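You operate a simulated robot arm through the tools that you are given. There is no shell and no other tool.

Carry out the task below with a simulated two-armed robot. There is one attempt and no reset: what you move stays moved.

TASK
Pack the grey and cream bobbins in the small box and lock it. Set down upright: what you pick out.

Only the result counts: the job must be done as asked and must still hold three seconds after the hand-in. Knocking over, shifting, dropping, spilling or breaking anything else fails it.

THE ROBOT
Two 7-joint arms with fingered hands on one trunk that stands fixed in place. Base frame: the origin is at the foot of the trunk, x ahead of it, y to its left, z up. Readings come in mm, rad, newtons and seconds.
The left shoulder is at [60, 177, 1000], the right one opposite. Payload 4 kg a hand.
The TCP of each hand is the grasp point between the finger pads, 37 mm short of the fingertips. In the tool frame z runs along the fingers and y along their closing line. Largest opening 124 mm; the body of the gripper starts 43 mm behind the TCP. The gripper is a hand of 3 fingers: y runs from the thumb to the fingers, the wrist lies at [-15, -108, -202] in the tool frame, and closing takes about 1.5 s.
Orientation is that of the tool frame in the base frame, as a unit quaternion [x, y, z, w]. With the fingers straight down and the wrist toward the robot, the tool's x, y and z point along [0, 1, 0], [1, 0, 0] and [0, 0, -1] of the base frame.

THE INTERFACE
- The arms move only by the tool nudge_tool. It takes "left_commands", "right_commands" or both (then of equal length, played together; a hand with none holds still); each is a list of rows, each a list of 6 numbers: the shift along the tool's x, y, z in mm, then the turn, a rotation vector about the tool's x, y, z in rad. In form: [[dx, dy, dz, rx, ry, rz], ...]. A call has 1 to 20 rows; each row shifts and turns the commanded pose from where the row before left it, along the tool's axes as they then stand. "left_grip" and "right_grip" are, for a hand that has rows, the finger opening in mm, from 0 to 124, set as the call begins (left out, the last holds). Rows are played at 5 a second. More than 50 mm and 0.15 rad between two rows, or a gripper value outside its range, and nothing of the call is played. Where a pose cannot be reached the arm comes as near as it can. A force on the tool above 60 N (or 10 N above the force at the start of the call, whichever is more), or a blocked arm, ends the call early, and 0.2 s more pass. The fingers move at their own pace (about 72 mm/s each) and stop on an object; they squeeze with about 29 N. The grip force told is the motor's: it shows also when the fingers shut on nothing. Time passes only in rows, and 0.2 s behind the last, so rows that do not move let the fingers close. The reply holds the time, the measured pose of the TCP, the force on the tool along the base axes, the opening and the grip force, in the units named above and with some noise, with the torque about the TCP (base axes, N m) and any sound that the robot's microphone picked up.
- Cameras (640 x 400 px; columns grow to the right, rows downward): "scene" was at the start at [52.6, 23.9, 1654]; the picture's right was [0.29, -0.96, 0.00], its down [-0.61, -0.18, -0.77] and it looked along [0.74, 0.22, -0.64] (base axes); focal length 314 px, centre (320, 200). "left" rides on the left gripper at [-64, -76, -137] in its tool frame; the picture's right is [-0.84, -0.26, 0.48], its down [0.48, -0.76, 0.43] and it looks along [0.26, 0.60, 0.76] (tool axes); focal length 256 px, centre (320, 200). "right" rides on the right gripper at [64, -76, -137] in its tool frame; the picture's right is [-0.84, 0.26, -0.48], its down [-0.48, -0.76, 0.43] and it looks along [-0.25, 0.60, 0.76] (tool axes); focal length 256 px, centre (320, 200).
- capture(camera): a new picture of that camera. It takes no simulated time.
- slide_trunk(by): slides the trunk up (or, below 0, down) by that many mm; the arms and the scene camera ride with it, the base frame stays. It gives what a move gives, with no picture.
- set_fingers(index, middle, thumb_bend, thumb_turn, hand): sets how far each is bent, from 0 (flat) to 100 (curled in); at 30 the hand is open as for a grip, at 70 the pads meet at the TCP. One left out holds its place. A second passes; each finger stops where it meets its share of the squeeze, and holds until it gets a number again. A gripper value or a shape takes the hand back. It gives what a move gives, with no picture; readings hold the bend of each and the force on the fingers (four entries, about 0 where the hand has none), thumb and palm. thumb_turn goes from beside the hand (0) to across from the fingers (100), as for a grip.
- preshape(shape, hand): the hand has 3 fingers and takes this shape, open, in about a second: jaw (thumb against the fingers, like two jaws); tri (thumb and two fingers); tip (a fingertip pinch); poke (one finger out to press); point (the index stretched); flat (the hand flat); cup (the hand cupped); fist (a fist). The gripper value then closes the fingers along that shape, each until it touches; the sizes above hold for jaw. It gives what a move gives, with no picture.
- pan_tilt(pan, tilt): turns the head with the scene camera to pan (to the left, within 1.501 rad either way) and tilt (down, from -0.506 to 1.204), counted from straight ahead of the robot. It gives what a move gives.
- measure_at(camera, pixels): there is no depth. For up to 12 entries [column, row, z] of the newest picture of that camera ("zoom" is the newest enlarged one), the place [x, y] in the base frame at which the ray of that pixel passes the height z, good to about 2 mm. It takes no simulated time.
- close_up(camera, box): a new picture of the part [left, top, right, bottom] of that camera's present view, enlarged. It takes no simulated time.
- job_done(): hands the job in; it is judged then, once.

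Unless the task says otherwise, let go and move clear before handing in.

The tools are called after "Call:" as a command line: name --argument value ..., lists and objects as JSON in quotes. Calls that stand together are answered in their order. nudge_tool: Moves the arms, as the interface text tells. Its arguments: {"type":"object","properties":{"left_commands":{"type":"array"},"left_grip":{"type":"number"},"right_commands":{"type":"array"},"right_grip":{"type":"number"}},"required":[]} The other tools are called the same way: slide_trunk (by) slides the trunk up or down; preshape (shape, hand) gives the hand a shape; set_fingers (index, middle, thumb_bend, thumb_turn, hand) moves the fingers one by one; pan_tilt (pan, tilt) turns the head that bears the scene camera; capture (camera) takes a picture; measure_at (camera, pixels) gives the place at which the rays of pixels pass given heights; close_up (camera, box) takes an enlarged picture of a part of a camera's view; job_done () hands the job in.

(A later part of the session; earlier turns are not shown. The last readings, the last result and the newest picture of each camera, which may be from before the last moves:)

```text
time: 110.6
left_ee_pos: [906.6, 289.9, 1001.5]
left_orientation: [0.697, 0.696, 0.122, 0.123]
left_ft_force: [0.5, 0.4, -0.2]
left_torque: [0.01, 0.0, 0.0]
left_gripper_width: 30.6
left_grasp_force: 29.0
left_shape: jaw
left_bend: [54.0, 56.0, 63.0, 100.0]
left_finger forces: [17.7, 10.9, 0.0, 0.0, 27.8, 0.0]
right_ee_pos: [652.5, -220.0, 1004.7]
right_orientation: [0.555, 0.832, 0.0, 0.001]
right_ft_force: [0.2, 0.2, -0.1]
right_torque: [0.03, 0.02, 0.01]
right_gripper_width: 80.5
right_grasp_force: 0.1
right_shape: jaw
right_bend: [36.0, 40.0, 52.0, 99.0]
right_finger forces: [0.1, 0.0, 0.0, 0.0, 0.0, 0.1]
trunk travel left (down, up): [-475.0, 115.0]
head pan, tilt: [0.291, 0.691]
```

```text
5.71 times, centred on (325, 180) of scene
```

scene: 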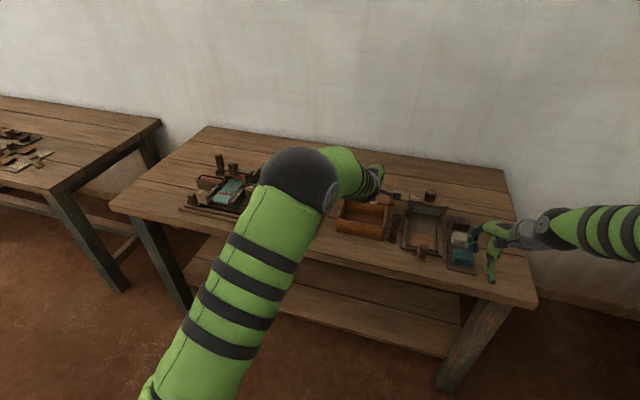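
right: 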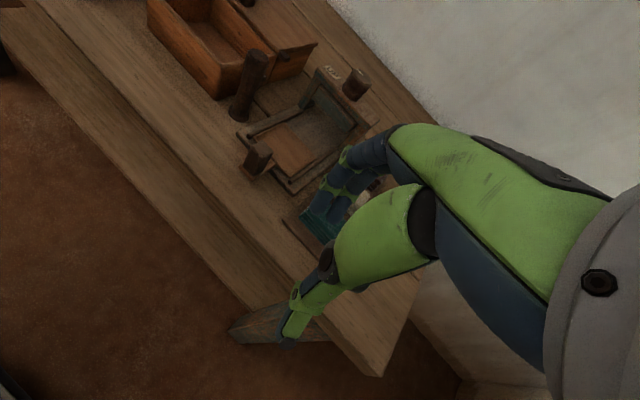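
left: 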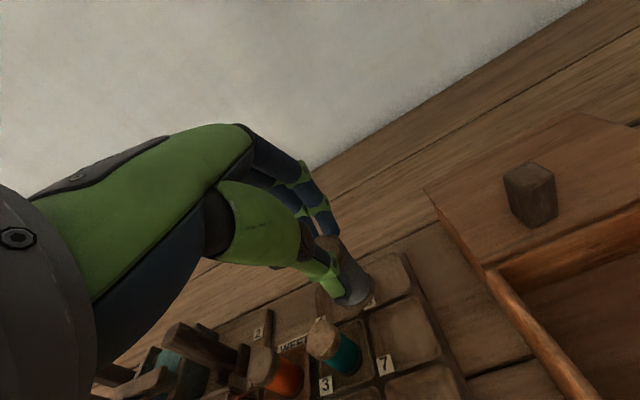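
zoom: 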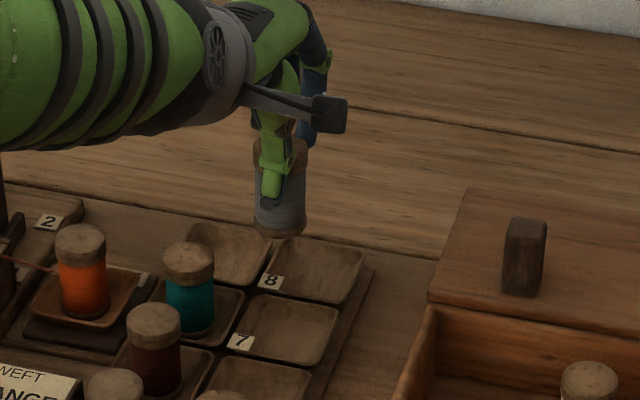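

Grey is lifted and its edges align with the vertical vanishing point (upright within ~1°). I'll carry it over the box to bobbin position about [868,150].

Call:
nudge_tool --left_commands '[[-34.75, -11.1, -4.05, 0, 0, 0], [-34.75, -11.1, -4.05, 0, 0, 0], [-34.75, -11.1, -4.05, 0, 0, 0], [-34.75, -11.1, -4.05, 0, 0, 0], [0, 0, 0, 0, 0, 0]]'

Call:
capture --camera "left"

Call:
close_up --camera "scene" --box '[325, 155, 405, 245]'

Call:
close_up --camera "left" --box '[280, 180, 480, 360]'

```text
time: 111.8
left_ee_pos: [859.7, 151.9, 1001.4]
left_orientation: [0.696, 0.697, 0.123, 0.122]
left_ft_force: [-0.3, 0.2, 0.5]
left_torque: [0.01, -0.03, -0.05]
left_gripper_width: 30.8
left_grasp_force: 29.3
left_shape: jaw
left_bend: [54.0, 56.0, 63.0, 100.0]
left_finger forces: [17.7, 10.8, 0.0, 0.1, 27.8, 0.0]
right_ee_pos: [650.4, -217.9, 1004.8]
right_orientation: [0.555, 0.832, 0.001, 0.0]
right_ft_force: [-0.1, 0.2, 0.2]
right_torque: [-0.01, 0.03, 0.0]
right_gripper_width: 80.2
right_grasp_force: 0.1
right_shape: jaw
right_bend: [36.0, 40.0, 52.0, 99.0]
right_finger forces: [0.0, 0.1, 0.0, 0.1, 0.0, 0.1]
trunk travel left (down, up): [-475.0, 115.0]
head pan, tilt: [0.291, 0.691]
```

```text
taken
```

left: 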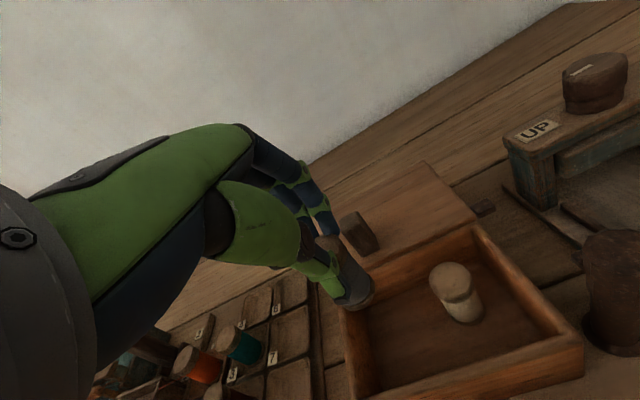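

```text
4.44 times, centred on (365, 200) of scene
```

zoom: 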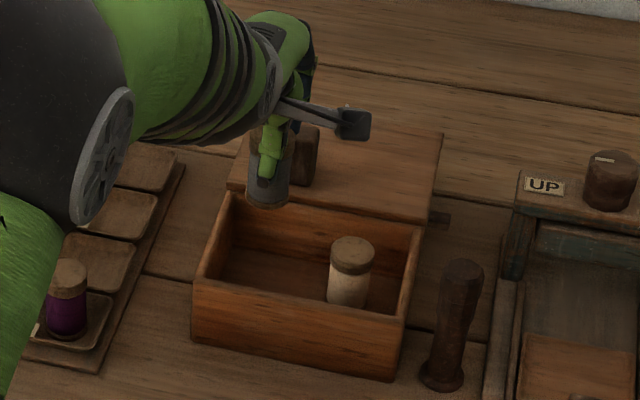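

```text
2.22 times, centred on (380, 270) of left
```

zoom: 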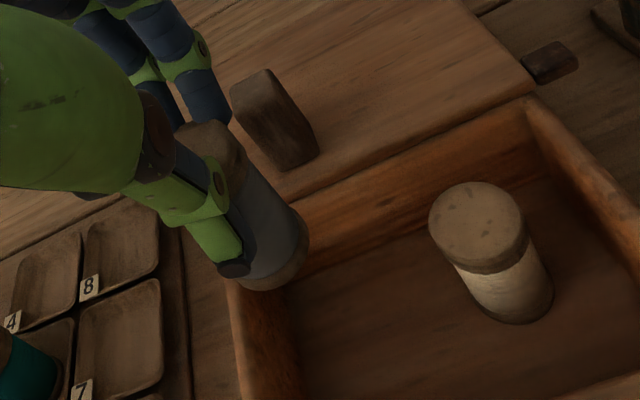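

Grey is over the box, well apart from cream. I'll lower 70 mm straight down and check.

Call:
measure_at --camera "left" --pixels '[[451.2, 281.3, 884]]'

Call:
nudge_tool --left_commands '[[0, -6.0, 16.45, 0, 0, 0], [0, -6.0, 16.45, 0, 0, 0], [0, -6.0, 16.45, 0, 0, 0], [0, -6.0, 16.45, 0, 0, 0], [0, 0, 0, 0, 0, 0]]'

Call:
close_up --camera "left" --box '[280, 180, 480, 360]'

Call:
close_up --camera "scene" --box '[325, 165, 405, 245]'

```text
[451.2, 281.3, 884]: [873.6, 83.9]
```

```text
time: 113.0
left_ee_pos: [859.5, 150.3, 930.6]
left_orientation: [0.696, 0.697, 0.123, 0.123]
left_ft_force: [0.3, -1.0, -1.1]
left_torque: [-0.01, 0.0, 0.0]
left_gripper_width: 30.6
left_grasp_force: 28.9
left_shape: jaw
left_bend: [54.0, 56.0, 63.0, 100.0]
left_finger forces: [17.8, 10.9, 0.1, 0.1, 27.9, 0.0]
right_ee_pos: [651.1, -220.1, 1005.6]
right_orientation: [0.555, 0.832, 0.0, 0.0]
right_ft_force: [-0.5, -0.2, -0.1]
right_torque: [0.02, -0.01, 0.01]
right_gripper_width: 80.2
right_grasp_force: 0.0
right_shape: jaw
right_bend: [36.0, 40.0, 52.0, 99.0]
right_finger forces: [0.0, 0.2, 0.0, 0.1, 0.1, 0.0]
trunk travel left (down, up): [-475.0, 115.0]
head pan, tilt: [0.291, 0.691]
```

```text
2.22 times, centred on (380, 270) of left
```

zoom: 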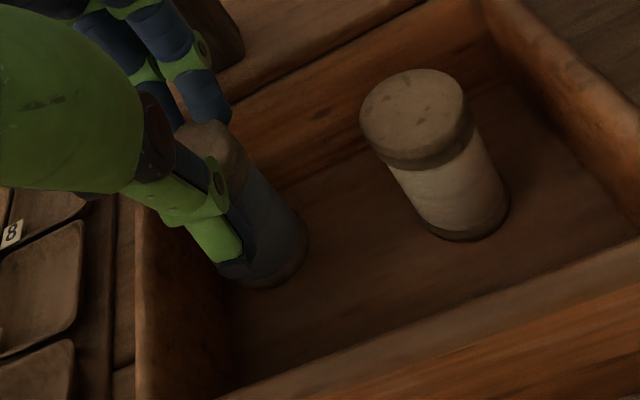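

```text
5.00 times, centred on (365, 205) of scene
```

zoom: 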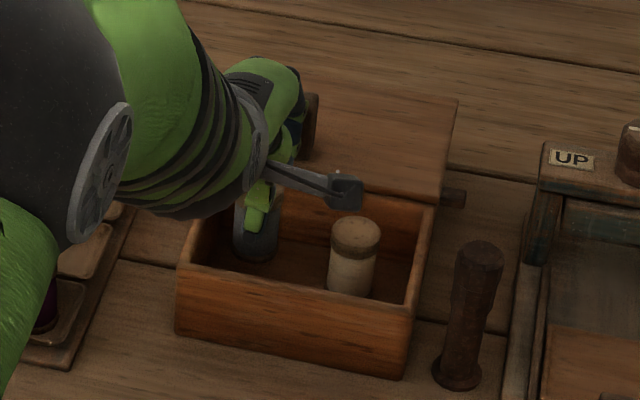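

All clear inside the box. Lowering further in small steps.

Call:
nudge_tool --left_commands '[[0, -1.7, 4.7, 0, 0, 0], [0, -1.7, 4.7, 0, 0, 0], [0, -1.7, 4.7, 0, 0, 0], [0, -1.7, 4.7, 0, 0, 0], [0, -1.0, 2.8, 0, 0, 0], [0, 0, 0, 0, 0, 0]]'

Call:
nudge_tool --left_commands '[[0, -0.5, 1.4, 0, 0, 0], [0, -0.5, 1.4, 0, 0, 0], [0, 0, 0, 0, 0, 0]]'

```text
time: 114.4
left_ee_pos: [859.3, 151.7, 907.7]
left_orientation: [0.697, 0.696, 0.123, 0.123]
left_ft_force: [-0.9, 0.3, -0.5]
left_torque: [-0.03, -0.03, -0.02]
left_gripper_width: 30.7
left_grasp_force: 28.8
left_shape: jaw
left_bend: [54.0, 56.0, 63.0, 100.0]
left_finger forces: [17.7, 10.9, 0.0, 0.0, 27.7, 0.0]
right_ee_pos: [651.0, -218.5, 1004.2]
right_orientation: [0.555, 0.832, 0.0, -0.001]
right_ft_force: [-0.4, 0.5, 0.3]
right_torque: [0.02, 0.02, -0.01]
right_gripper_width: 80.5
right_grasp_force: 0.0
right_shape: jaw
right_bend: [36.0, 40.0, 52.0, 99.0]
right_finger forces: [0.0, 0.1, 0.0, 0.0, 0.0, 0.0]
trunk travel left (down, up): [-475.0, 115.0]
head pan, tilt: [0.291, 0.691]
```

```text
time: 115.2
left_ee_pos: [858.9, 151.6, 906.5]
left_orientation: [0.697, 0.696, 0.122, 0.123]
left_ft_force: [0.5, -0.5, -0.5]
left_torque: [0.0, 0.02, -0.05]
left_gripper_width: 30.7
left_grasp_force: 29.5
left_shape: jaw
left_bend: [54.0, 56.0, 63.0, 100.0]
left_finger forces: [17.7, 10.9, 0.1, 0.0, 27.7, 0.1]
right_ee_pos: [650.9, -219.2, 1005.3]
right_orientation: [0.554, 0.832, -0.001, 0.0]
right_ft_force: [1.1, 0.4, 0.2]
right_torque: [0.0, -0.02, 0.0]
right_gripper_width: 80.4
right_grasp_force: 0.1
right_shape: jaw
right_bend: [36.0, 40.0, 52.0, 99.0]
right_finger forces: [0.0, 0.0, 0.0, 0.0, 0.0, 0.0]
trunk travel left (down, up): [-475.0, 115.0]
head pan, tilt: [0.291, 0.691]
```

No contact yet at about z 905. Continuing 1.5 mm at a time.

Call:
nudge_tool --left_commands '[[0, -0.5, 1.4, 0, 0, 0], [0, 0, 0, 0, 0, 0]]'

Call:
nudge_tool --left_commands '[[0, -0.5, 1.4, 0, 0, 0], [0, 0, 0, 0, 0, 0]]'

Call:
nudge_tool --left_commands '[[0, -0.4, 1.0, 0, 0, 0], [0, 0, 0, 0, 0, 0]]'

```text
time: 115.8
left_ee_pos: [858.8, 152.4, 903.0]
left_orientation: [0.696, 0.696, 0.122, 0.123]
left_ft_force: [0.4, 0.2, -0.2]
left_torque: [-0.02, 0.01, 0.01]
left_gripper_width: 30.7
left_grasp_force: 28.9
left_shape: jaw
left_bend: [54.0, 56.0, 63.0, 100.0]
left_finger forces: [17.6, 10.9, 0.0, 0.0, 27.9, 0.1]
right_ee_pos: [651.4, -218.8, 1005.0]
right_orientation: [0.555, 0.832, 0.0, 0.0]
right_ft_force: [-0.1, -0.1, -0.3]
right_torque: [-0.01, -0.02, 0.0]
right_gripper_width: 80.3
right_grasp_force: 0.1
right_shape: jaw
right_bend: [36.0, 40.0, 52.0, 99.0]
right_finger forces: [0.0, 0.0, 0.0, 0.0, 0.0, 0.1]
trunk travel left (down, up): [-475.0, 115.0]
head pan, tilt: [0.291, 0.691]
```

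```text
time: 116.4
left_ee_pos: [859.6, 150.9, 903.8]
left_orientation: [0.696, 0.697, 0.124, 0.123]
left_ft_force: [-0.5, 0.4, 4.6]
left_torque: [-0.06, -0.03, 0.02]
left_gripper_width: 30.8
left_grasp_force: 29.3
left_shape: jaw
left_bend: [54.0, 56.0, 63.0, 100.0]
left_finger forces: [17.6, 10.8, 0.0, 0.0, 28.9, 0.0]
right_ee_pos: [650.8, -218.6, 1005.3]
right_orientation: [0.556, 0.832, 0.0, 0.0]
right_ft_force: [-0.2, -0.9, -0.2]
right_torque: [-0.03, 0.0, -0.01]
right_gripper_width: 80.4
right_grasp_force: 0.0
right_shape: jaw
right_bend: [36.0, 40.0, 52.0, 99.0]
right_finger forces: [0.1, 0.0, 0.0, 0.0, 0.0, 0.0]
trunk travel left (down, up): [-475.0, 115.0]
head pan, tilt: [0.291, 0.691]
```

```text
time: 117.0
left_ee_pos: [858.7, 151.6, 902.9]
left_orientation: [0.696, 0.696, 0.124, 0.124]
left_ft_force: [-2.1, 0.9, 10.6]
left_torque: [-0.01, -0.1, 0.05]
left_gripper_width: 30.7
left_grasp_force: 29.3
left_shape: jaw
left_bend: [54.0, 56.0, 63.0, 100.0]
left_finger forces: [17.5, 11.0, 0.0, 0.0, 30.1, 0.0]
right_ee_pos: [649.8, -219.8, 1006.2]
right_orientation: [0.554, 0.832, 0.0, 0.001]
right_ft_force: [-0.8, -0.1, -0.6]
right_torque: [0.01, -0.03, -0.02]
right_gripper_width: 80.5
right_grasp_force: 0.0
right_shape: jaw
right_bend: [36.0, 40.0, 52.0, 99.0]
right_finger forces: [0.0, 0.0, 0.1, 0.1, 0.0, 0.0]
trunk travel left (down, up): [-475.0, 115.0]
head pan, tilt: [0.291, 0.691]
```

The force rose to ~11 N: grey's base is on the floor. I'll release to 54 mm opening and look.

Call:
nudge_tool --left_commands '[[0, 0, 0, 0, 0, 0], [0, 0, 0, 0, 0, 0], [0, 0, 0, 0, 0, 0], [0, 0, 0, 0, 0, 0]]' --left_grip 54

Call:
close_up --camera "left" --box '[280, 180, 480, 360]'

Call:
close_up --camera "scene" --box '[325, 165, 405, 245]'

```text
time: 118.0
left_ee_pos: [858.8, 152.4, 901.2]
left_orientation: [0.697, 0.696, 0.122, 0.123]
left_ft_force: [-1.7, 0.0, 0.7]
left_torque: [0.02, -0.03, 0.02]
left_gripper_width: 53.2
left_grasp_force: 0.2
left_shape: jaw
left_bend: [45.0, 49.0, 58.0, 100.0]
left_finger forces: [0.1, 1.4, 0.0, 0.1, 0.0, 0.1]
right_ee_pos: [651.0, -219.2, 1005.2]
right_orientation: [0.555, 0.832, 0.0, -0.001]
right_ft_force: [0.4, 0.7, 0.5]
right_torque: [0.0, 0.0, 0.0]
right_gripper_width: 80.4
right_grasp_force: 0.1
right_shape: jaw
right_bend: [36.0, 40.0, 52.0, 99.0]
right_finger forces: [0.1, 0.1, 0.1, 0.0, 0.1, 0.0]
trunk travel left (down, up): [-475.0, 115.0]
head pan, tilt: [0.291, 0.691]
```

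```text
2.22 times, centred on (380, 270) of left
```

zoom: 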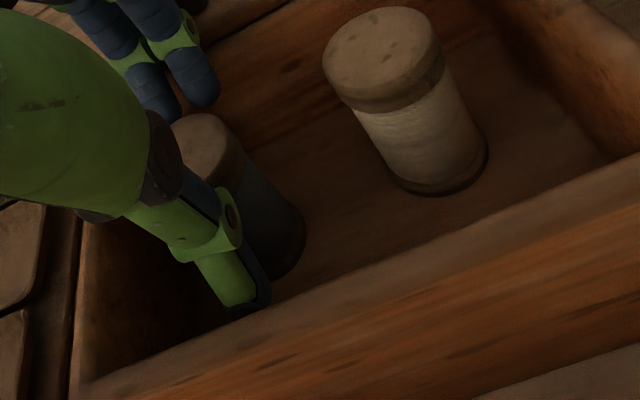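

```text
5.00 times, centred on (365, 205) of scene
```

zoom: 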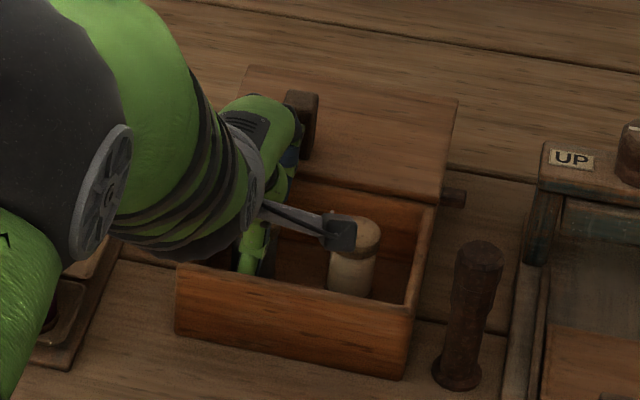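

Grey stands in place, but the middle finger shows 1.4 N, so its back touches something behind (rear wall/lid). I'll close slightly to 49 to free it, then check and rise.

Call:
nudge_tool --left_commands '[[0, 0, 0, 0, 0, 0], [0, 0, 0, 0, 0, 0]]' --left_grip 49

Call:
close_up --camera "left" --box '[280, 180, 400, 300]'

Call:
capture --camera "right"

```text
time: 118.6
left_ee_pos: [858.9, 152.7, 901.6]
left_orientation: [0.696, 0.696, 0.123, 0.122]
left_ft_force: [0.2, -0.4, 0.1]
left_torque: [-0.02, -0.03, 0.01]
left_gripper_width: 49.3
left_grasp_force: 0.0
left_shape: jaw
left_bend: [47.0, 50.0, 59.0, 100.0]
left_finger forces: [0.0, 0.4, 0.0, 0.0, 0.1, 0.0]
right_ee_pos: [649.9, -219.2, 1006.4]
right_orientation: [0.555, 0.832, 0.0, 0.001]
right_ft_force: [0.1, 0.1, 0.7]
right_torque: [-0.01, 0.03, 0.05]
right_gripper_width: 80.4
right_grasp_force: 0.1
right_shape: jaw
right_bend: [36.0, 40.0, 52.0, 99.0]
right_finger forces: [0.0, 0.0, 0.0, 0.0, 0.0, 0.0]
trunk travel left (down, up): [-475.0, 115.0]
head pan, tilt: [0.291, 0.691]
```

```text
3.33 times, centred on (340, 240) of left
```

zoom: 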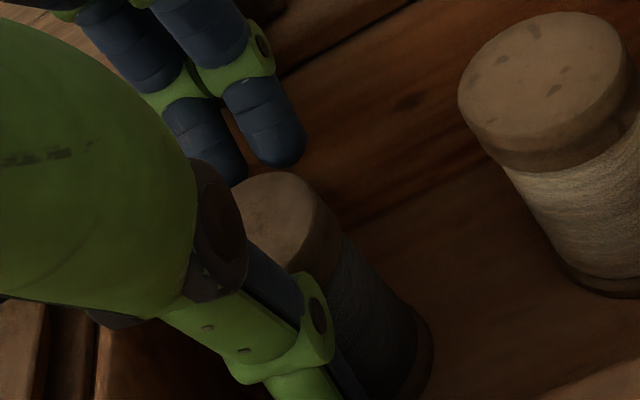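

```text
taken
```

right: 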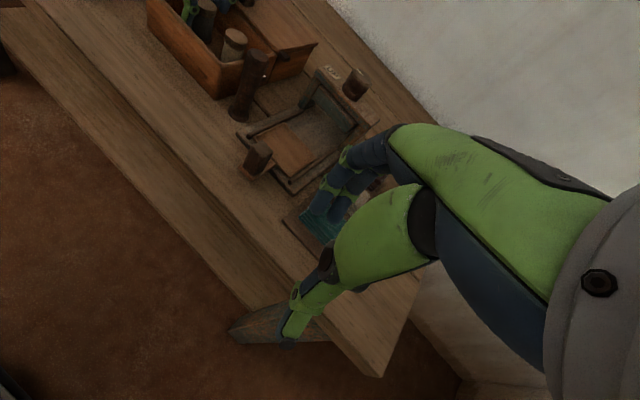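

The contact force dropped to 0.4 N. Grey's cap is clear between thumb and fingers; I'll rise straight up gently.

Call:
nudge_tool --left_commands '[[0, 1.7, -4.7, 0, 0, 0], [0, 1.7, -4.7, 0, 0, 0], [0, 0, 0, 0, 0, 0]]'

Call:
close_up --camera "left" --box '[280, 180, 400, 300]'

```text
time: 119.4
left_ee_pos: [859.7, 153.0, 912.2]
left_orientation: [0.696, 0.697, 0.122, 0.123]
left_ft_force: [0.3, -0.1, -0.4]
left_torque: [0.0, 0.01, -0.01]
left_gripper_width: 49.2
left_grasp_force: 0.0
left_shape: jaw
left_bend: [47.0, 50.0, 59.0, 100.0]
left_finger forces: [0.0, 0.1, 0.0, 0.1, 0.1, 0.0]
right_ee_pos: [650.9, -219.4, 1005.0]
right_orientation: [0.555, 0.832, 0.0, 0.0]
right_ft_force: [-1.1, 0.7, 0.0]
right_torque: [-0.03, 0.04, 0.0]
right_gripper_width: 80.4
right_grasp_force: 0.1
right_shape: jaw
right_bend: [36.0, 40.0, 52.0, 99.0]
right_finger forces: [0.1, 0.0, 0.1, 0.0, 0.1, 0.0]
trunk travel left (down, up): [-475.0, 115.0]
head pan, tilt: [0.291, 0.691]
```

```text
3.33 times, centred on (340, 240) of left
```

zoom: 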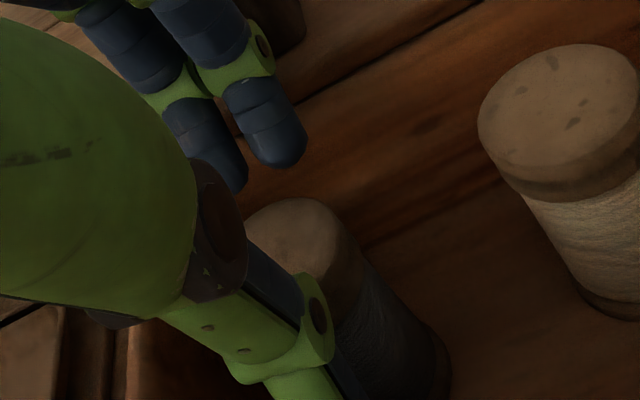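

Grey stays put and no forces show. Continuing up, then pulling back to view the box.

Call:
nudge_tool --left_commands '[[0, 3.4, -9.4, 0, 0, 0], [0, 5.1, -14.1, 0, 0, 0], [0, 5.1, -14.1, 0, 0, 0], [0, 5.1, -14.1, 0, 0, 0], [0, 6.8, -18.8, 0, 0, 0], [0, 6.8, -18.8, 0, 0, 0], [10, -35, -10, 0, 0, 0], [10, -35, -10, 0, 0, 0], [10, -35, -10, 0, 0, 0], [10, -35, -10, 0, 0, 0], [0, 0, 0, 0, 0, 0]]'

Call:
capture --camera "left"

Call:
capture --camera "scene"

Call:
close_up --camera "scene" --box '[325, 165, 415, 250]'

Call:
close_up --camera "left" --box '[330, 120, 530, 300]'

```text
time: 121.8
left_ee_pos: [713.3, 191.5, 996.0]
left_orientation: [0.696, 0.696, 0.122, 0.122]
left_ft_force: [0.9, 0.0, -0.2]
left_torque: [0.02, 0.0, -0.02]
left_gripper_width: 48.9
left_grasp_force: 0.0
left_shape: jaw
left_bend: [47.0, 50.0, 59.0, 100.0]
left_finger forces: [0.0, 0.0, 0.1, 0.0, 0.1, 0.1]
right_ee_pos: [649.8, -218.5, 1005.0]
right_orientation: [0.555, 0.832, 0.0, 0.0]
right_ft_force: [-1.1, 0.2, -0.4]
right_torque: [-0.01, -0.02, -0.02]
right_gripper_width: 80.4
right_grasp_force: 0.0
right_shape: jaw
right_bend: [36.0, 40.0, 52.0, 99.0]
right_finger forces: [0.0, 0.0, 0.0, 0.1, 0.0, 0.0]
trunk travel left (down, up): [-475.0, 115.0]
head pan, tilt: [0.291, 0.691]
```

```text
taken
```

left: 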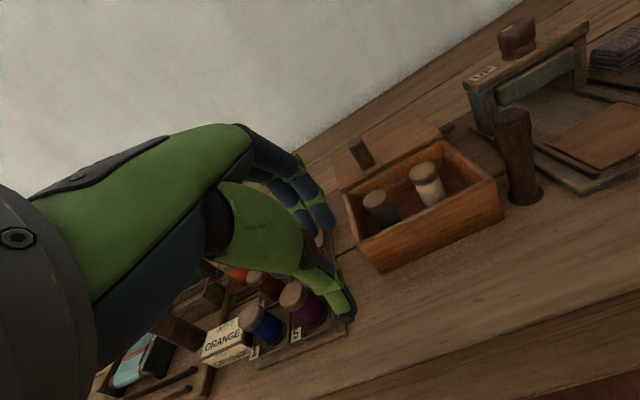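

```text
taken
```

scene: 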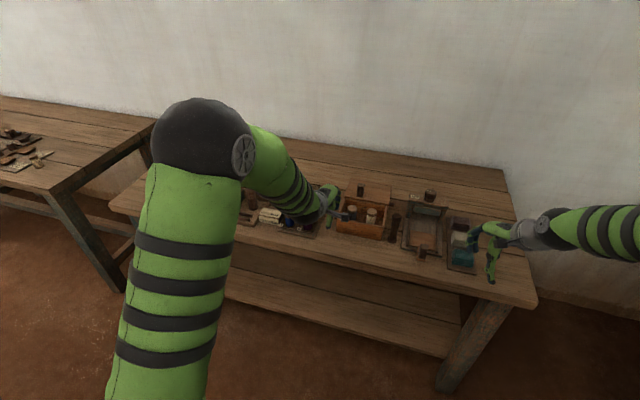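

```text
4.71 times, centred on (370, 208) of scene
```

zoom: 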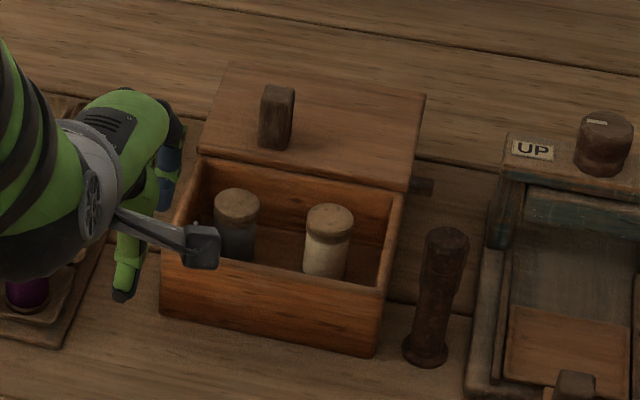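

```text
2.22 times, centred on (430, 210) of left
```

zoom: 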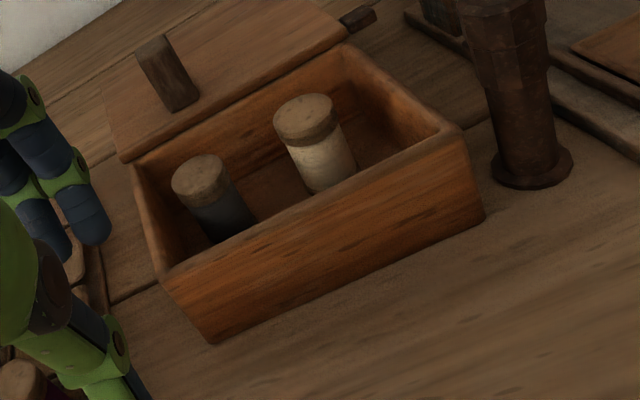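

Both bobbins stand upright inside. Before closing I want to confirm their tops are below the lid; I'll triangulate cream's top, grey's top and the lid's front corners with the same two cameras.

Call:
measure_at --camera "left" --pixels '[[423.2, 170.4, 870], [423.2, 170.4, 900], [375.9, 188.3, 870], [375.9, 188.3, 900], [340.8, 192, 870], [340.8, 192, 900], [442.6, 141.5, 870], [442.6, 141.5, 900]]'

Call:
measure_at --camera "scene" --pixels '[[372.1, 211.2, 870], [372.1, 211.2, 900], [352.4, 208, 870], [352.4, 208, 900], [344.1, 197.4, 870], [344.1, 197.4, 900], [389.5, 206.3, 870], [389.5, 206.3, 900]]'

Call:
close_up --camera "left" --box '[330, 120, 450, 230]'

Call:
close_up --camera "scene" --box '[335, 190, 395, 240]'

```text
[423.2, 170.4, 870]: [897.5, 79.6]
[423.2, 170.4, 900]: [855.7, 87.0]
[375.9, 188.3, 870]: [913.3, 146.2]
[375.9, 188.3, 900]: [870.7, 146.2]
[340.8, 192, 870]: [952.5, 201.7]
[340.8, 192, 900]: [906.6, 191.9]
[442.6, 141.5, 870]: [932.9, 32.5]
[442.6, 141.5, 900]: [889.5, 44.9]
```

```text
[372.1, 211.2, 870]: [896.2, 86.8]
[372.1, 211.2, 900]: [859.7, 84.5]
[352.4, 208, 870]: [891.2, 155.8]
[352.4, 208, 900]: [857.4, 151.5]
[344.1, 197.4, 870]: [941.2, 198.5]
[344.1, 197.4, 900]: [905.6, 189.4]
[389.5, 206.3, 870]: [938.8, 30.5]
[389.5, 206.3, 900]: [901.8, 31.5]
```

```text
3.64 times, centred on (390, 175) of left
```

zoom: 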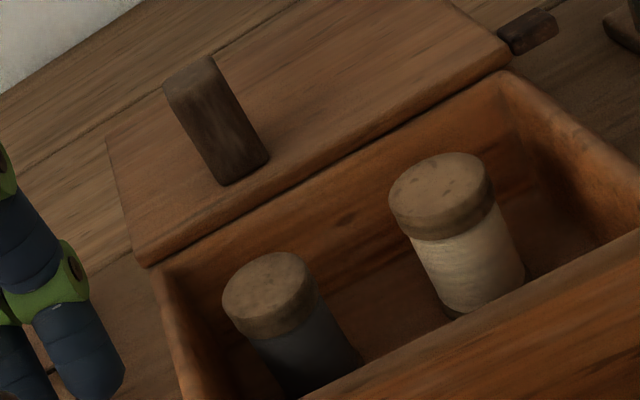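

```text
8.00 times, centred on (365, 215) of scene
```

zoom: 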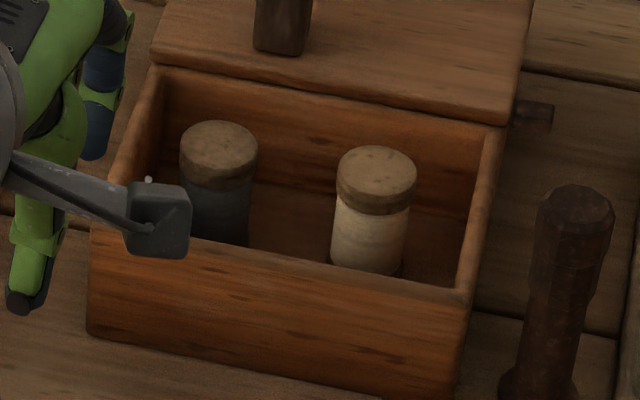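

Left and scene lines of sight are too similar for height. I'll use the right camera, which views from the other side, against the left one.

Call:
capture --camera "right"

Call:
close_up --camera "right" --box '[140, 0, 300, 100]'

```text
taken
```

right: 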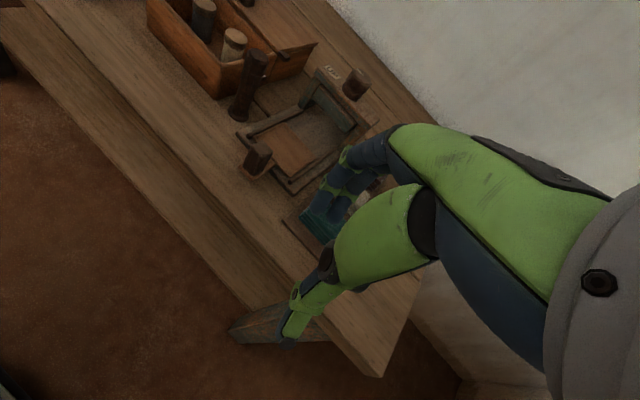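

```text
4.00 times, centred on (220, 50) of right
```

zoom: 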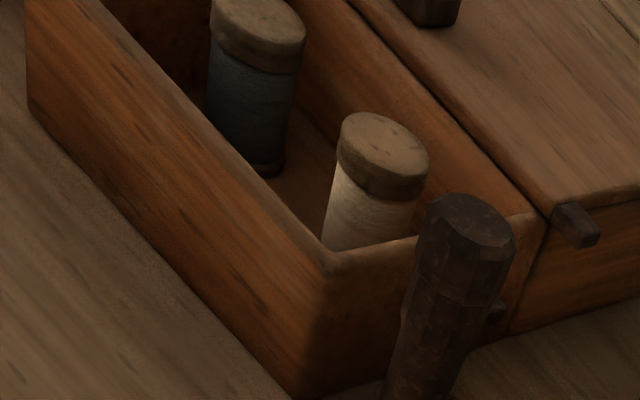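

Measuring cream top (right (236.3,35.5) / left (423,170.1)), grey top, and the lid's front-right top corner in both.

Call:
measure_at --camera "right" --pixels '[[236.25, 35.5, 870], [236.25, 35.5, 900], [205, 5, 870], [205, 5, 900], [277.5, 49, 870], [277.5, 49, 900], [277, 53, 870], [277, 53, 900], [222.5, 64.5, 870], [222.5, 64.5, 900]]'

Call:
measure_at --camera "left" --pixels '[[423, 170.1, 870], [423, 170.1, 900], [375.5, 197.6, 870], [375.5, 197.6, 900], [441.7, 132.5, 870], [441.7, 132.5, 900], [442.8, 138.8, 870], [442.8, 138.8, 900]]'

```text
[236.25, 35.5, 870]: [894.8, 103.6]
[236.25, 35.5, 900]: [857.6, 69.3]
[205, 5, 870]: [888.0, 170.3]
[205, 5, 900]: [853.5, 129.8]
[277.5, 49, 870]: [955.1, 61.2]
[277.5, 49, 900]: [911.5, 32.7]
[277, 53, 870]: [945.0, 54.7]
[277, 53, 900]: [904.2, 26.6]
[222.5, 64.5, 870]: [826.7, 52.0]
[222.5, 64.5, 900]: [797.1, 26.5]
```

```text
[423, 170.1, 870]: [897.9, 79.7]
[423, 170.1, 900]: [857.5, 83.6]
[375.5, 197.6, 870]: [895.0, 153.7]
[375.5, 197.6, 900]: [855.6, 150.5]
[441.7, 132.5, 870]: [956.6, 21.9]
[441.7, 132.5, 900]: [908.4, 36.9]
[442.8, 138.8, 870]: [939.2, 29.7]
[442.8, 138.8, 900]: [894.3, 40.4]
```

Relative heights: bobbin tops ≈ 884–888, lid underside ≈ 889, so they should just pass. I'll move above the knob with reduced pitch (0.2) and a 60 mm opening, staying well within reach.

Call:
nudge_tool --left_commands '[[-8.8, 35, 12, 0, 0, 0], [-8.8, 35, 12, 0, 0, 0], [-8.8, 35, 12, 0, 0, 0], [-8.8, 35, 12, 0, 0, 0], [-8.8, 35, 12, 0, 0, 0], [-8.8, 35, 12, 0, 0, 0], [0, 0, 0, 0.145, 0, 0], [0, 0, 0, 0, 0, 0]]' --left_grip 60

Call:
capture --camera "left"

Call:
close_up --camera "scene" --box '[325, 140, 415, 230]'

Call:
close_up --camera "right" --box '[140, 0, 300, 100]'

```text
time: 123.6
left_ee_pos: [935.3, 137.7, 999.9]
left_orientation: [0.704, 0.703, 0.073, 0.073]
left_ft_force: [-0.1, 0.1, -0.3]
left_torque: [0.03, 0.02, -0.04]
left_gripper_width: 59.9
left_grasp_force: 0.1
left_shape: jaw
left_bend: [43.0, 46.0, 56.0, 100.0]
left_finger forces: [0.0, 0.1, 0.0, 0.0, 0.0, 0.0]
right_ee_pos: [650.7, -219.0, 1004.7]
right_orientation: [0.555, 0.832, 0.0, -0.001]
right_ft_force: [0.5, -1.1, -1.2]
right_torque: [0.0, -0.03, -0.03]
right_gripper_width: 80.7
right_grasp_force: 0.1
right_shape: jaw
right_bend: [36.0, 40.0, 52.0, 99.0]
right_finger forces: [0.0, 0.0, 0.0, 0.0, 0.1, 0.0]
trunk travel left (down, up): [-475.0, 115.0]
head pan, tilt: [0.291, 0.691]
```

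```text
taken
```

left: 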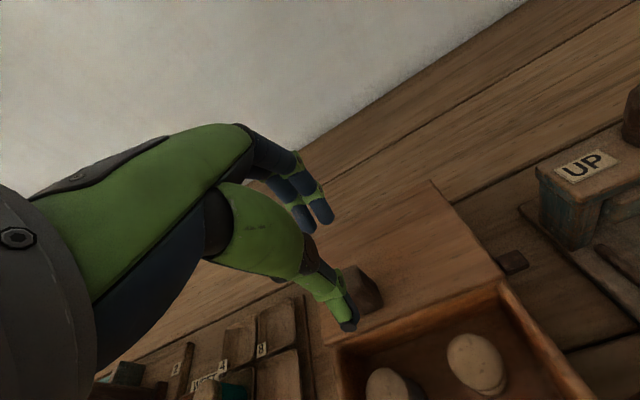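

```text
4.44 times, centred on (370, 185) of scene
```

zoom: 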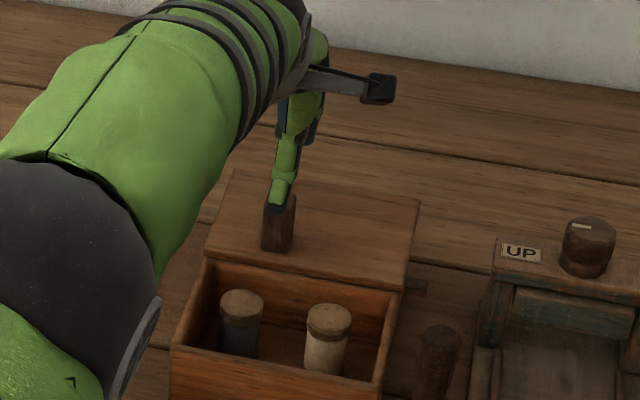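

```text
4.00 times, centred on (220, 50) of right
```

zoom: 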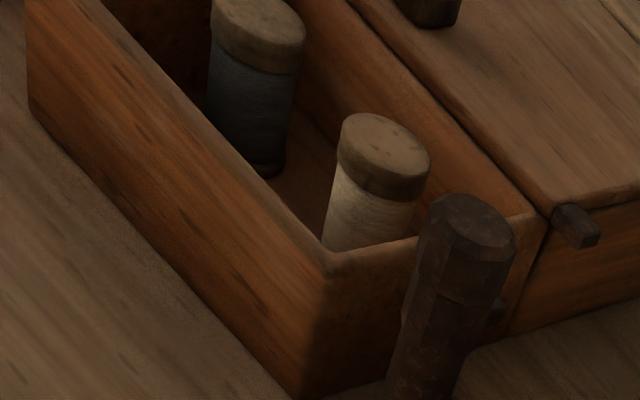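

The hand is over the knob area. I'll zoom with the left camera to locate the knob precisely relative to the thumb.

Call:
close_up --camera "left" --box '[310, 240, 410, 340]'

Call:
close_up --camera "scene" --box '[345, 165, 385, 205]'

```text
4.00 times, centred on (360, 290) of left
```

zoom: 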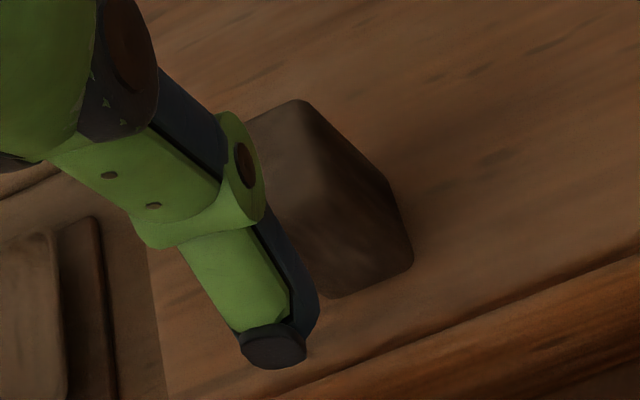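

```text
10.00 times, centred on (365, 185) of scene
```

zoom: 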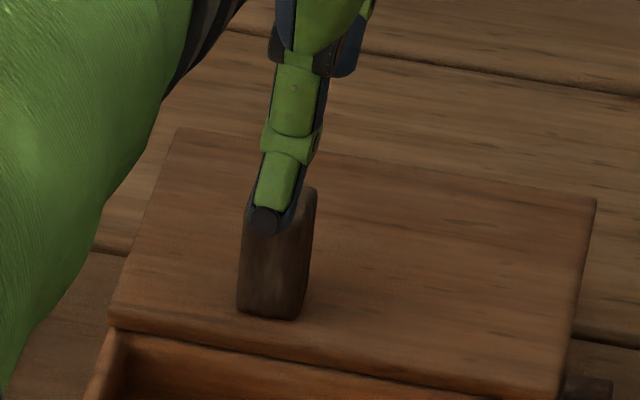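

Measuring knob base corners (left zoom (345,298) and (412,262)) on the lid plane and the thumb tip.

Call:
measure_at --camera "left" --pixels '[[366.25, 314.5, 889], [366.25, 314.5, 895], [383, 305.5, 889], [383, 305.5, 895], [347.5, 327.5, 957], [353.8, 265, 933], [353.8, 265, 940], [374, 284, 933]]'

Call:
measure_at --camera "scene" --pixels '[[356.8, 196.2, 889], [362.8, 197, 889], [359.5, 188.5, 957]]'

```text
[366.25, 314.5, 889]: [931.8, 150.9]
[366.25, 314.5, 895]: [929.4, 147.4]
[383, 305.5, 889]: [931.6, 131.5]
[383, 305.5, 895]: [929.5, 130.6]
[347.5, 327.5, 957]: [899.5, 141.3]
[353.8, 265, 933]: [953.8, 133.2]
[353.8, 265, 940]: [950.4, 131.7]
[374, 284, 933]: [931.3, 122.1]
```

```text
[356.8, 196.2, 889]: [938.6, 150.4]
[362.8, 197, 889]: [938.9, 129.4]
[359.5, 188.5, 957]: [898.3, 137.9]
```

The knob is at x≈932–955, y≈130–151; I'll shift back 5 mm and lower to z≈945 so the fingers drop behind it and the thumb stays well in front.

Call:
nudge_tool --left_commands '[[0.6, -5.5, 17.6, 0, 0, 0], [0.6, -5.5, 17.6, 0, 0, 0], [0.6, -5.4, 17.6, 0, 0, 0], [0, 0, 0, 0, 0, 0]]' --left_grip 60

Call:
close_up --camera "scene" --box '[345, 165, 385, 205]'

Call:
close_up --camera "right" --box '[140, 0, 300, 100]'

Call:
close_up --camera "left" --box '[290, 200, 410, 320]'

```text
time: 124.6
left_ee_pos: [930.2, 140.3, 944.2]
left_orientation: [0.703, 0.704, 0.072, 0.072]
left_ft_force: [0.2, 0.4, -0.1]
left_torque: [0.0, -0.01, 0.02]
left_gripper_width: 60.1
left_grasp_force: 0.1
left_shape: jaw
left_bend: [43.0, 46.0, 56.0, 100.0]
left_finger forces: [0.0, 0.1, 0.0, 0.0, 0.1, 0.0]
right_ee_pos: [649.5, -218.8, 1005.6]
right_orientation: [0.554, 0.832, 0.001, -0.001]
right_ft_force: [1.1, -0.4, 0.2]
right_torque: [0.01, 0.03, -0.04]
right_gripper_width: 80.4
right_grasp_force: 0.0
right_shape: jaw
right_bend: [36.0, 40.0, 52.0, 99.0]
right_finger forces: [0.0, 0.1, 0.0, 0.1, 0.1, 0.1]
trunk travel left (down, up): [-475.0, 115.0]
head pan, tilt: [0.291, 0.691]
```

```text
10.00 times, centred on (365, 185) of scene
```

zoom: 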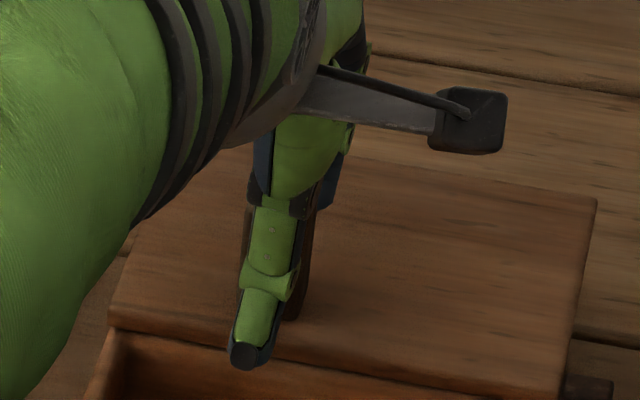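

```text
4.00 times, centred on (220, 50) of right
```

zoom: 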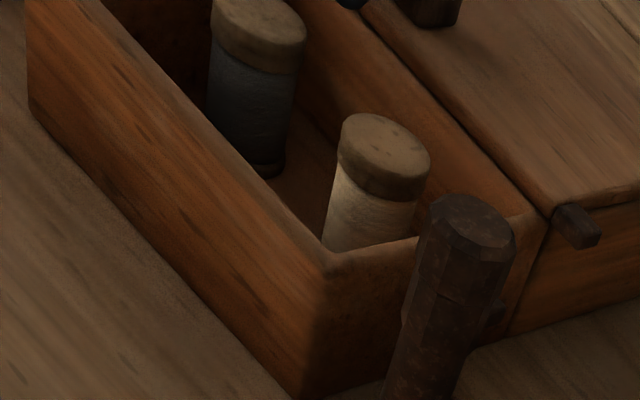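

```text
3.33 times, centred on (350, 260) of left
```

zoom: 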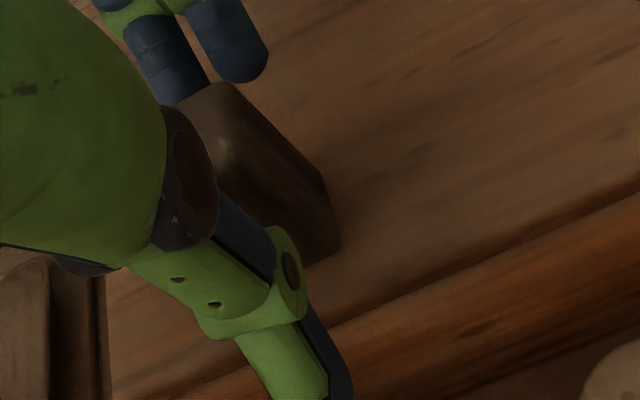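

Fingers are behind the knob and nothing moved. I'll draw the hand toward −x slowly so the fingers pull the lid closed.

Call:
nudge_tool --left_commands '[[0, -5.9, -1.2, 0, 0, 0], [0, -5.9, -1.2, 0, 0, 0], [0, -5.9, -1.2, 0, 0, 0], [0, -5.9, -1.2, 0, 0, 0], [0, -5.9, -1.2, 0, 0, 0], [0, -5.9, -1.2, 0, 0, 0], [0, 0, 0, 0, 0, 0]]'

Call:
close_up --camera "right" --box '[140, 0, 300, 100]'

Call:
close_up --camera "scene" --box '[335, 165, 405, 235]'

```text
time: 126.2
left_ee_pos: [893.9, 140.8, 945.5]
left_orientation: [0.704, 0.703, 0.072, 0.073]
left_ft_force: [1.1, -0.6, -0.2]
left_torque: [0.0, 0.0, 0.0]
left_gripper_width: 60.2
left_grasp_force: 0.0
left_shape: jaw
left_bend: [42.0, 46.0, 56.0, 100.0]
left_finger forces: [0.6, 0.1, 0.1, 0.0, 0.0, 0.1]
right_ee_pos: [651.4, -219.4, 1005.6]
right_orientation: [0.555, 0.832, 0.001, 0.0]
right_ft_force: [-0.6, 0.6, -0.2]
right_torque: [-0.03, -0.02, -0.01]
right_gripper_width: 80.4
right_grasp_force: 0.0
right_shape: jaw
right_bend: [36.0, 40.0, 52.0, 99.0]
right_finger forces: [0.1, 0.0, 0.1, 0.1, 0.0, 0.0]
trunk travel left (down, up): [-475.0, 115.0]
head pan, tilt: [0.291, 0.691]
```

```text
4.00 times, centred on (220, 50) of right
```

zoom: 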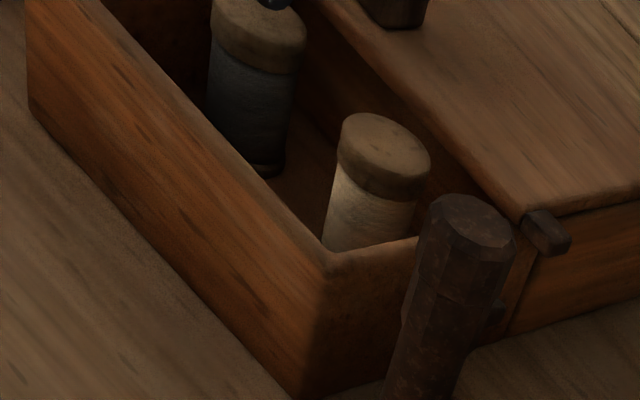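

```text
5.71 times, centred on (370, 200) of scene
```

zoom: 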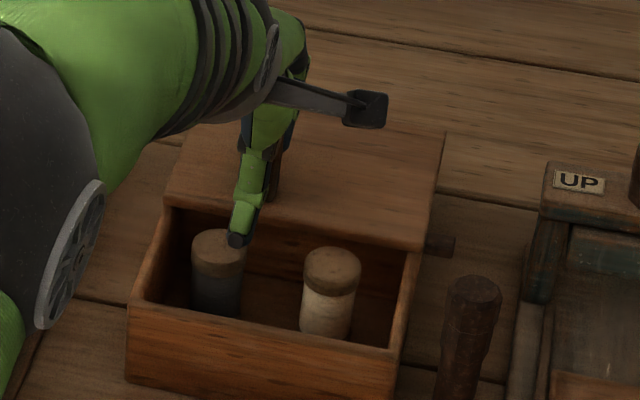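

The lid follows (front edge moved forward), thumb passing above the grey cap. I'll continue in 6 mm rows, watching for any resistance as the lid passes over the bobbins.

Call:
nudge_tool --left_commands '[[0, -5.9, -1.2, 0, 0, 0], [0, -5.9, -1.2, 0, 0, 0], [0, -5.9, -1.2, 0, 0, 0], [0, 0, 0, 0, 0, 0]]'

Call:
close_up --camera "right" --box '[140, 0, 300, 100]'

Call:
close_up --camera "scene" --box '[335, 165, 405, 235]'

```text
time: 127.2
left_ee_pos: [874.8, 141.5, 945.2]
left_orientation: [0.704, 0.703, 0.072, 0.071]
left_ft_force: [0.3, 0.5, 0.3]
left_torque: [0.0, 0.01, 0.02]
left_gripper_width: 60.0
left_grasp_force: 0.0
left_shape: jaw
left_bend: [42.0, 46.0, 56.0, 100.0]
left_finger forces: [0.3, 0.1, 0.0, 0.0, 0.0, 0.0]
right_ee_pos: [650.7, -220.6, 1006.1]
right_orientation: [0.555, 0.832, 0.0, 0.0]
right_ft_force: [0.7, 0.2, 0.2]
right_torque: [-0.04, -0.01, -0.01]
right_gripper_width: 80.2
right_grasp_force: 0.0
right_shape: jaw
right_bend: [36.0, 40.0, 52.0, 99.0]
right_finger forces: [0.0, 0.0, 0.0, 0.0, 0.0, 0.0]
trunk travel left (down, up): [-475.0, 115.0]
head pan, tilt: [0.291, 0.691]
```

```text
4.00 times, centred on (220, 50) of right
```

zoom: 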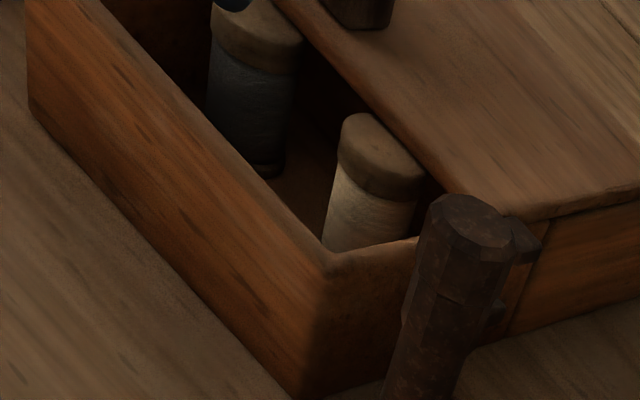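

```text
5.71 times, centred on (370, 200) of scene
```

zoom: 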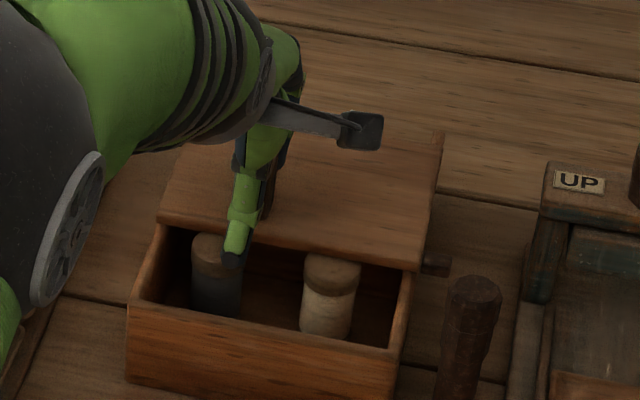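

The lid is passing over the bobbins freely, no force. Continue.

Call:
nudge_tool --left_commands '[[0, -5.9, -1.2, 0, 0, 0], [0, -5.9, -1.2, 0, 0, 0], [0, -5.9, -1.2, 0, 0, 0], [0, 0, 0, 0, 0, 0]]'

Call:
close_up --camera "right" --box '[140, 0, 300, 100]'

Call:
close_up --camera "scene" --box '[335, 165, 405, 235]'

```text
time: 128.2
left_ee_pos: [856.9, 140.6, 944.3]
left_orientation: [0.703, 0.703, 0.073, 0.072]
left_ft_force: [1.1, -0.4, 0.0]
left_torque: [0.0, 0.02, 0.0]
left_gripper_width: 60.1
left_grasp_force: 0.0
left_shape: jaw
left_bend: [42.0, 46.0, 56.0, 100.0]
left_finger forces: [0.3, 0.2, 0.0, 0.0, 0.0, 0.0]
right_ee_pos: [649.9, -219.2, 1005.9]
right_orientation: [0.555, 0.832, -0.001, 0.0]
right_ft_force: [-0.8, -0.6, -0.2]
right_torque: [0.01, 0.03, -0.02]
right_gripper_width: 80.3
right_grasp_force: 0.0
right_shape: jaw
right_bend: [36.0, 40.0, 52.0, 99.0]
right_finger forces: [0.0, 0.0, 0.1, 0.0, 0.1, 0.0]
trunk travel left (down, up): [-475.0, 115.0]
head pan, tilt: [0.291, 0.691]
```

```text
4.00 times, centred on (220, 50) of right
```

zoom: 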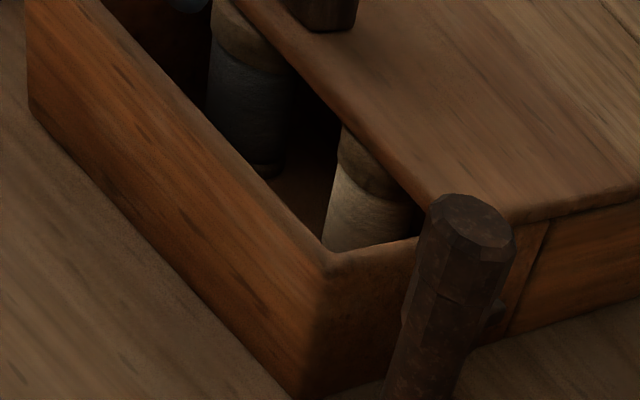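

```text
5.71 times, centred on (370, 200) of scene
```

zoom: 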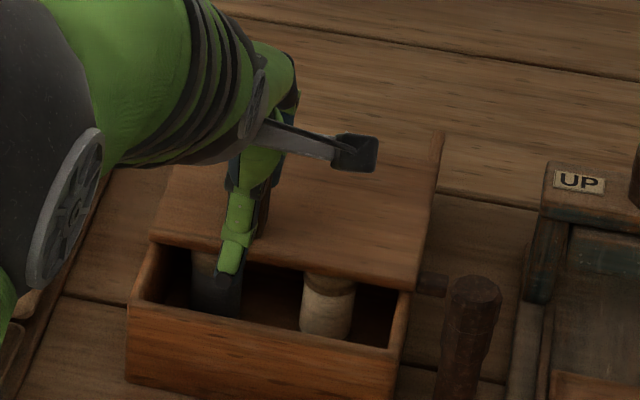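

Caps are disappearing under the lid without contact. Continue closing.

Call:
nudge_tool --left_commands '[[0, -5.9, -1.2, 0, 0, 0], [0, -5.9, -1.2, 0, 0, 0], [0, -5.9, -1.2, 0, 0, 0], [0, -5.9, -1.2, 0, 0, 0], [0, 0, 0, 0, 0, 0]]'

Call:
close_up --camera "right" --box '[140, 0, 300, 100]'

Call:
close_up --camera "scene" --box '[335, 165, 405, 235]'

```text
time: 129.4
left_ee_pos: [833.3, 139.7, 945.1]
left_orientation: [0.704, 0.703, 0.072, 0.072]
left_ft_force: [0.2, 0.3, -0.3]
left_torque: [-0.02, -0.02, 0.0]
left_gripper_width: 60.0
left_grasp_force: 0.0
left_shape: jaw
left_bend: [42.0, 46.0, 56.0, 100.0]
left_finger forces: [0.4, 0.2, 0.0, 0.0, 0.0, 0.0]
right_ee_pos: [650.9, -219.7, 1004.4]
right_orientation: [0.554, 0.832, 0.0, -0.001]
right_ft_force: [0.0, -0.2, 0.5]
right_torque: [-0.01, -0.01, -0.02]
right_gripper_width: 80.4
right_grasp_force: 0.0
right_shape: jaw
right_bend: [36.0, 40.0, 52.0, 99.0]
right_finger forces: [0.0, 0.1, 0.0, 0.1, 0.0, 0.0]
trunk travel left (down, up): [-475.0, 115.0]
head pan, tilt: [0.291, 0.691]
```

```text
4.00 times, centred on (220, 50) of right
```

zoom: 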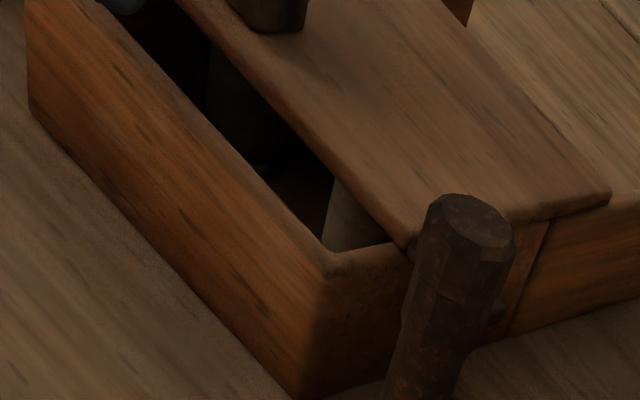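

```text
5.71 times, centred on (370, 200) of scene
```

zoom: 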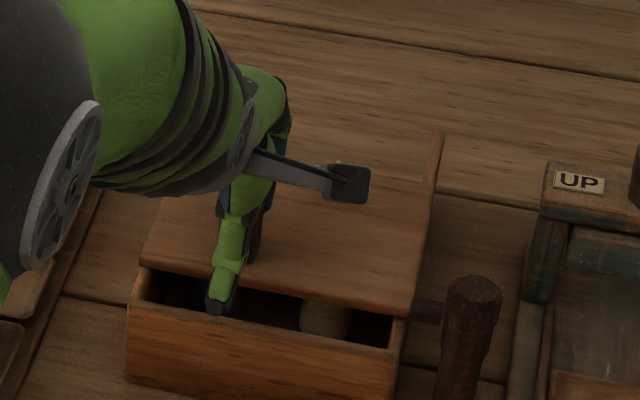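

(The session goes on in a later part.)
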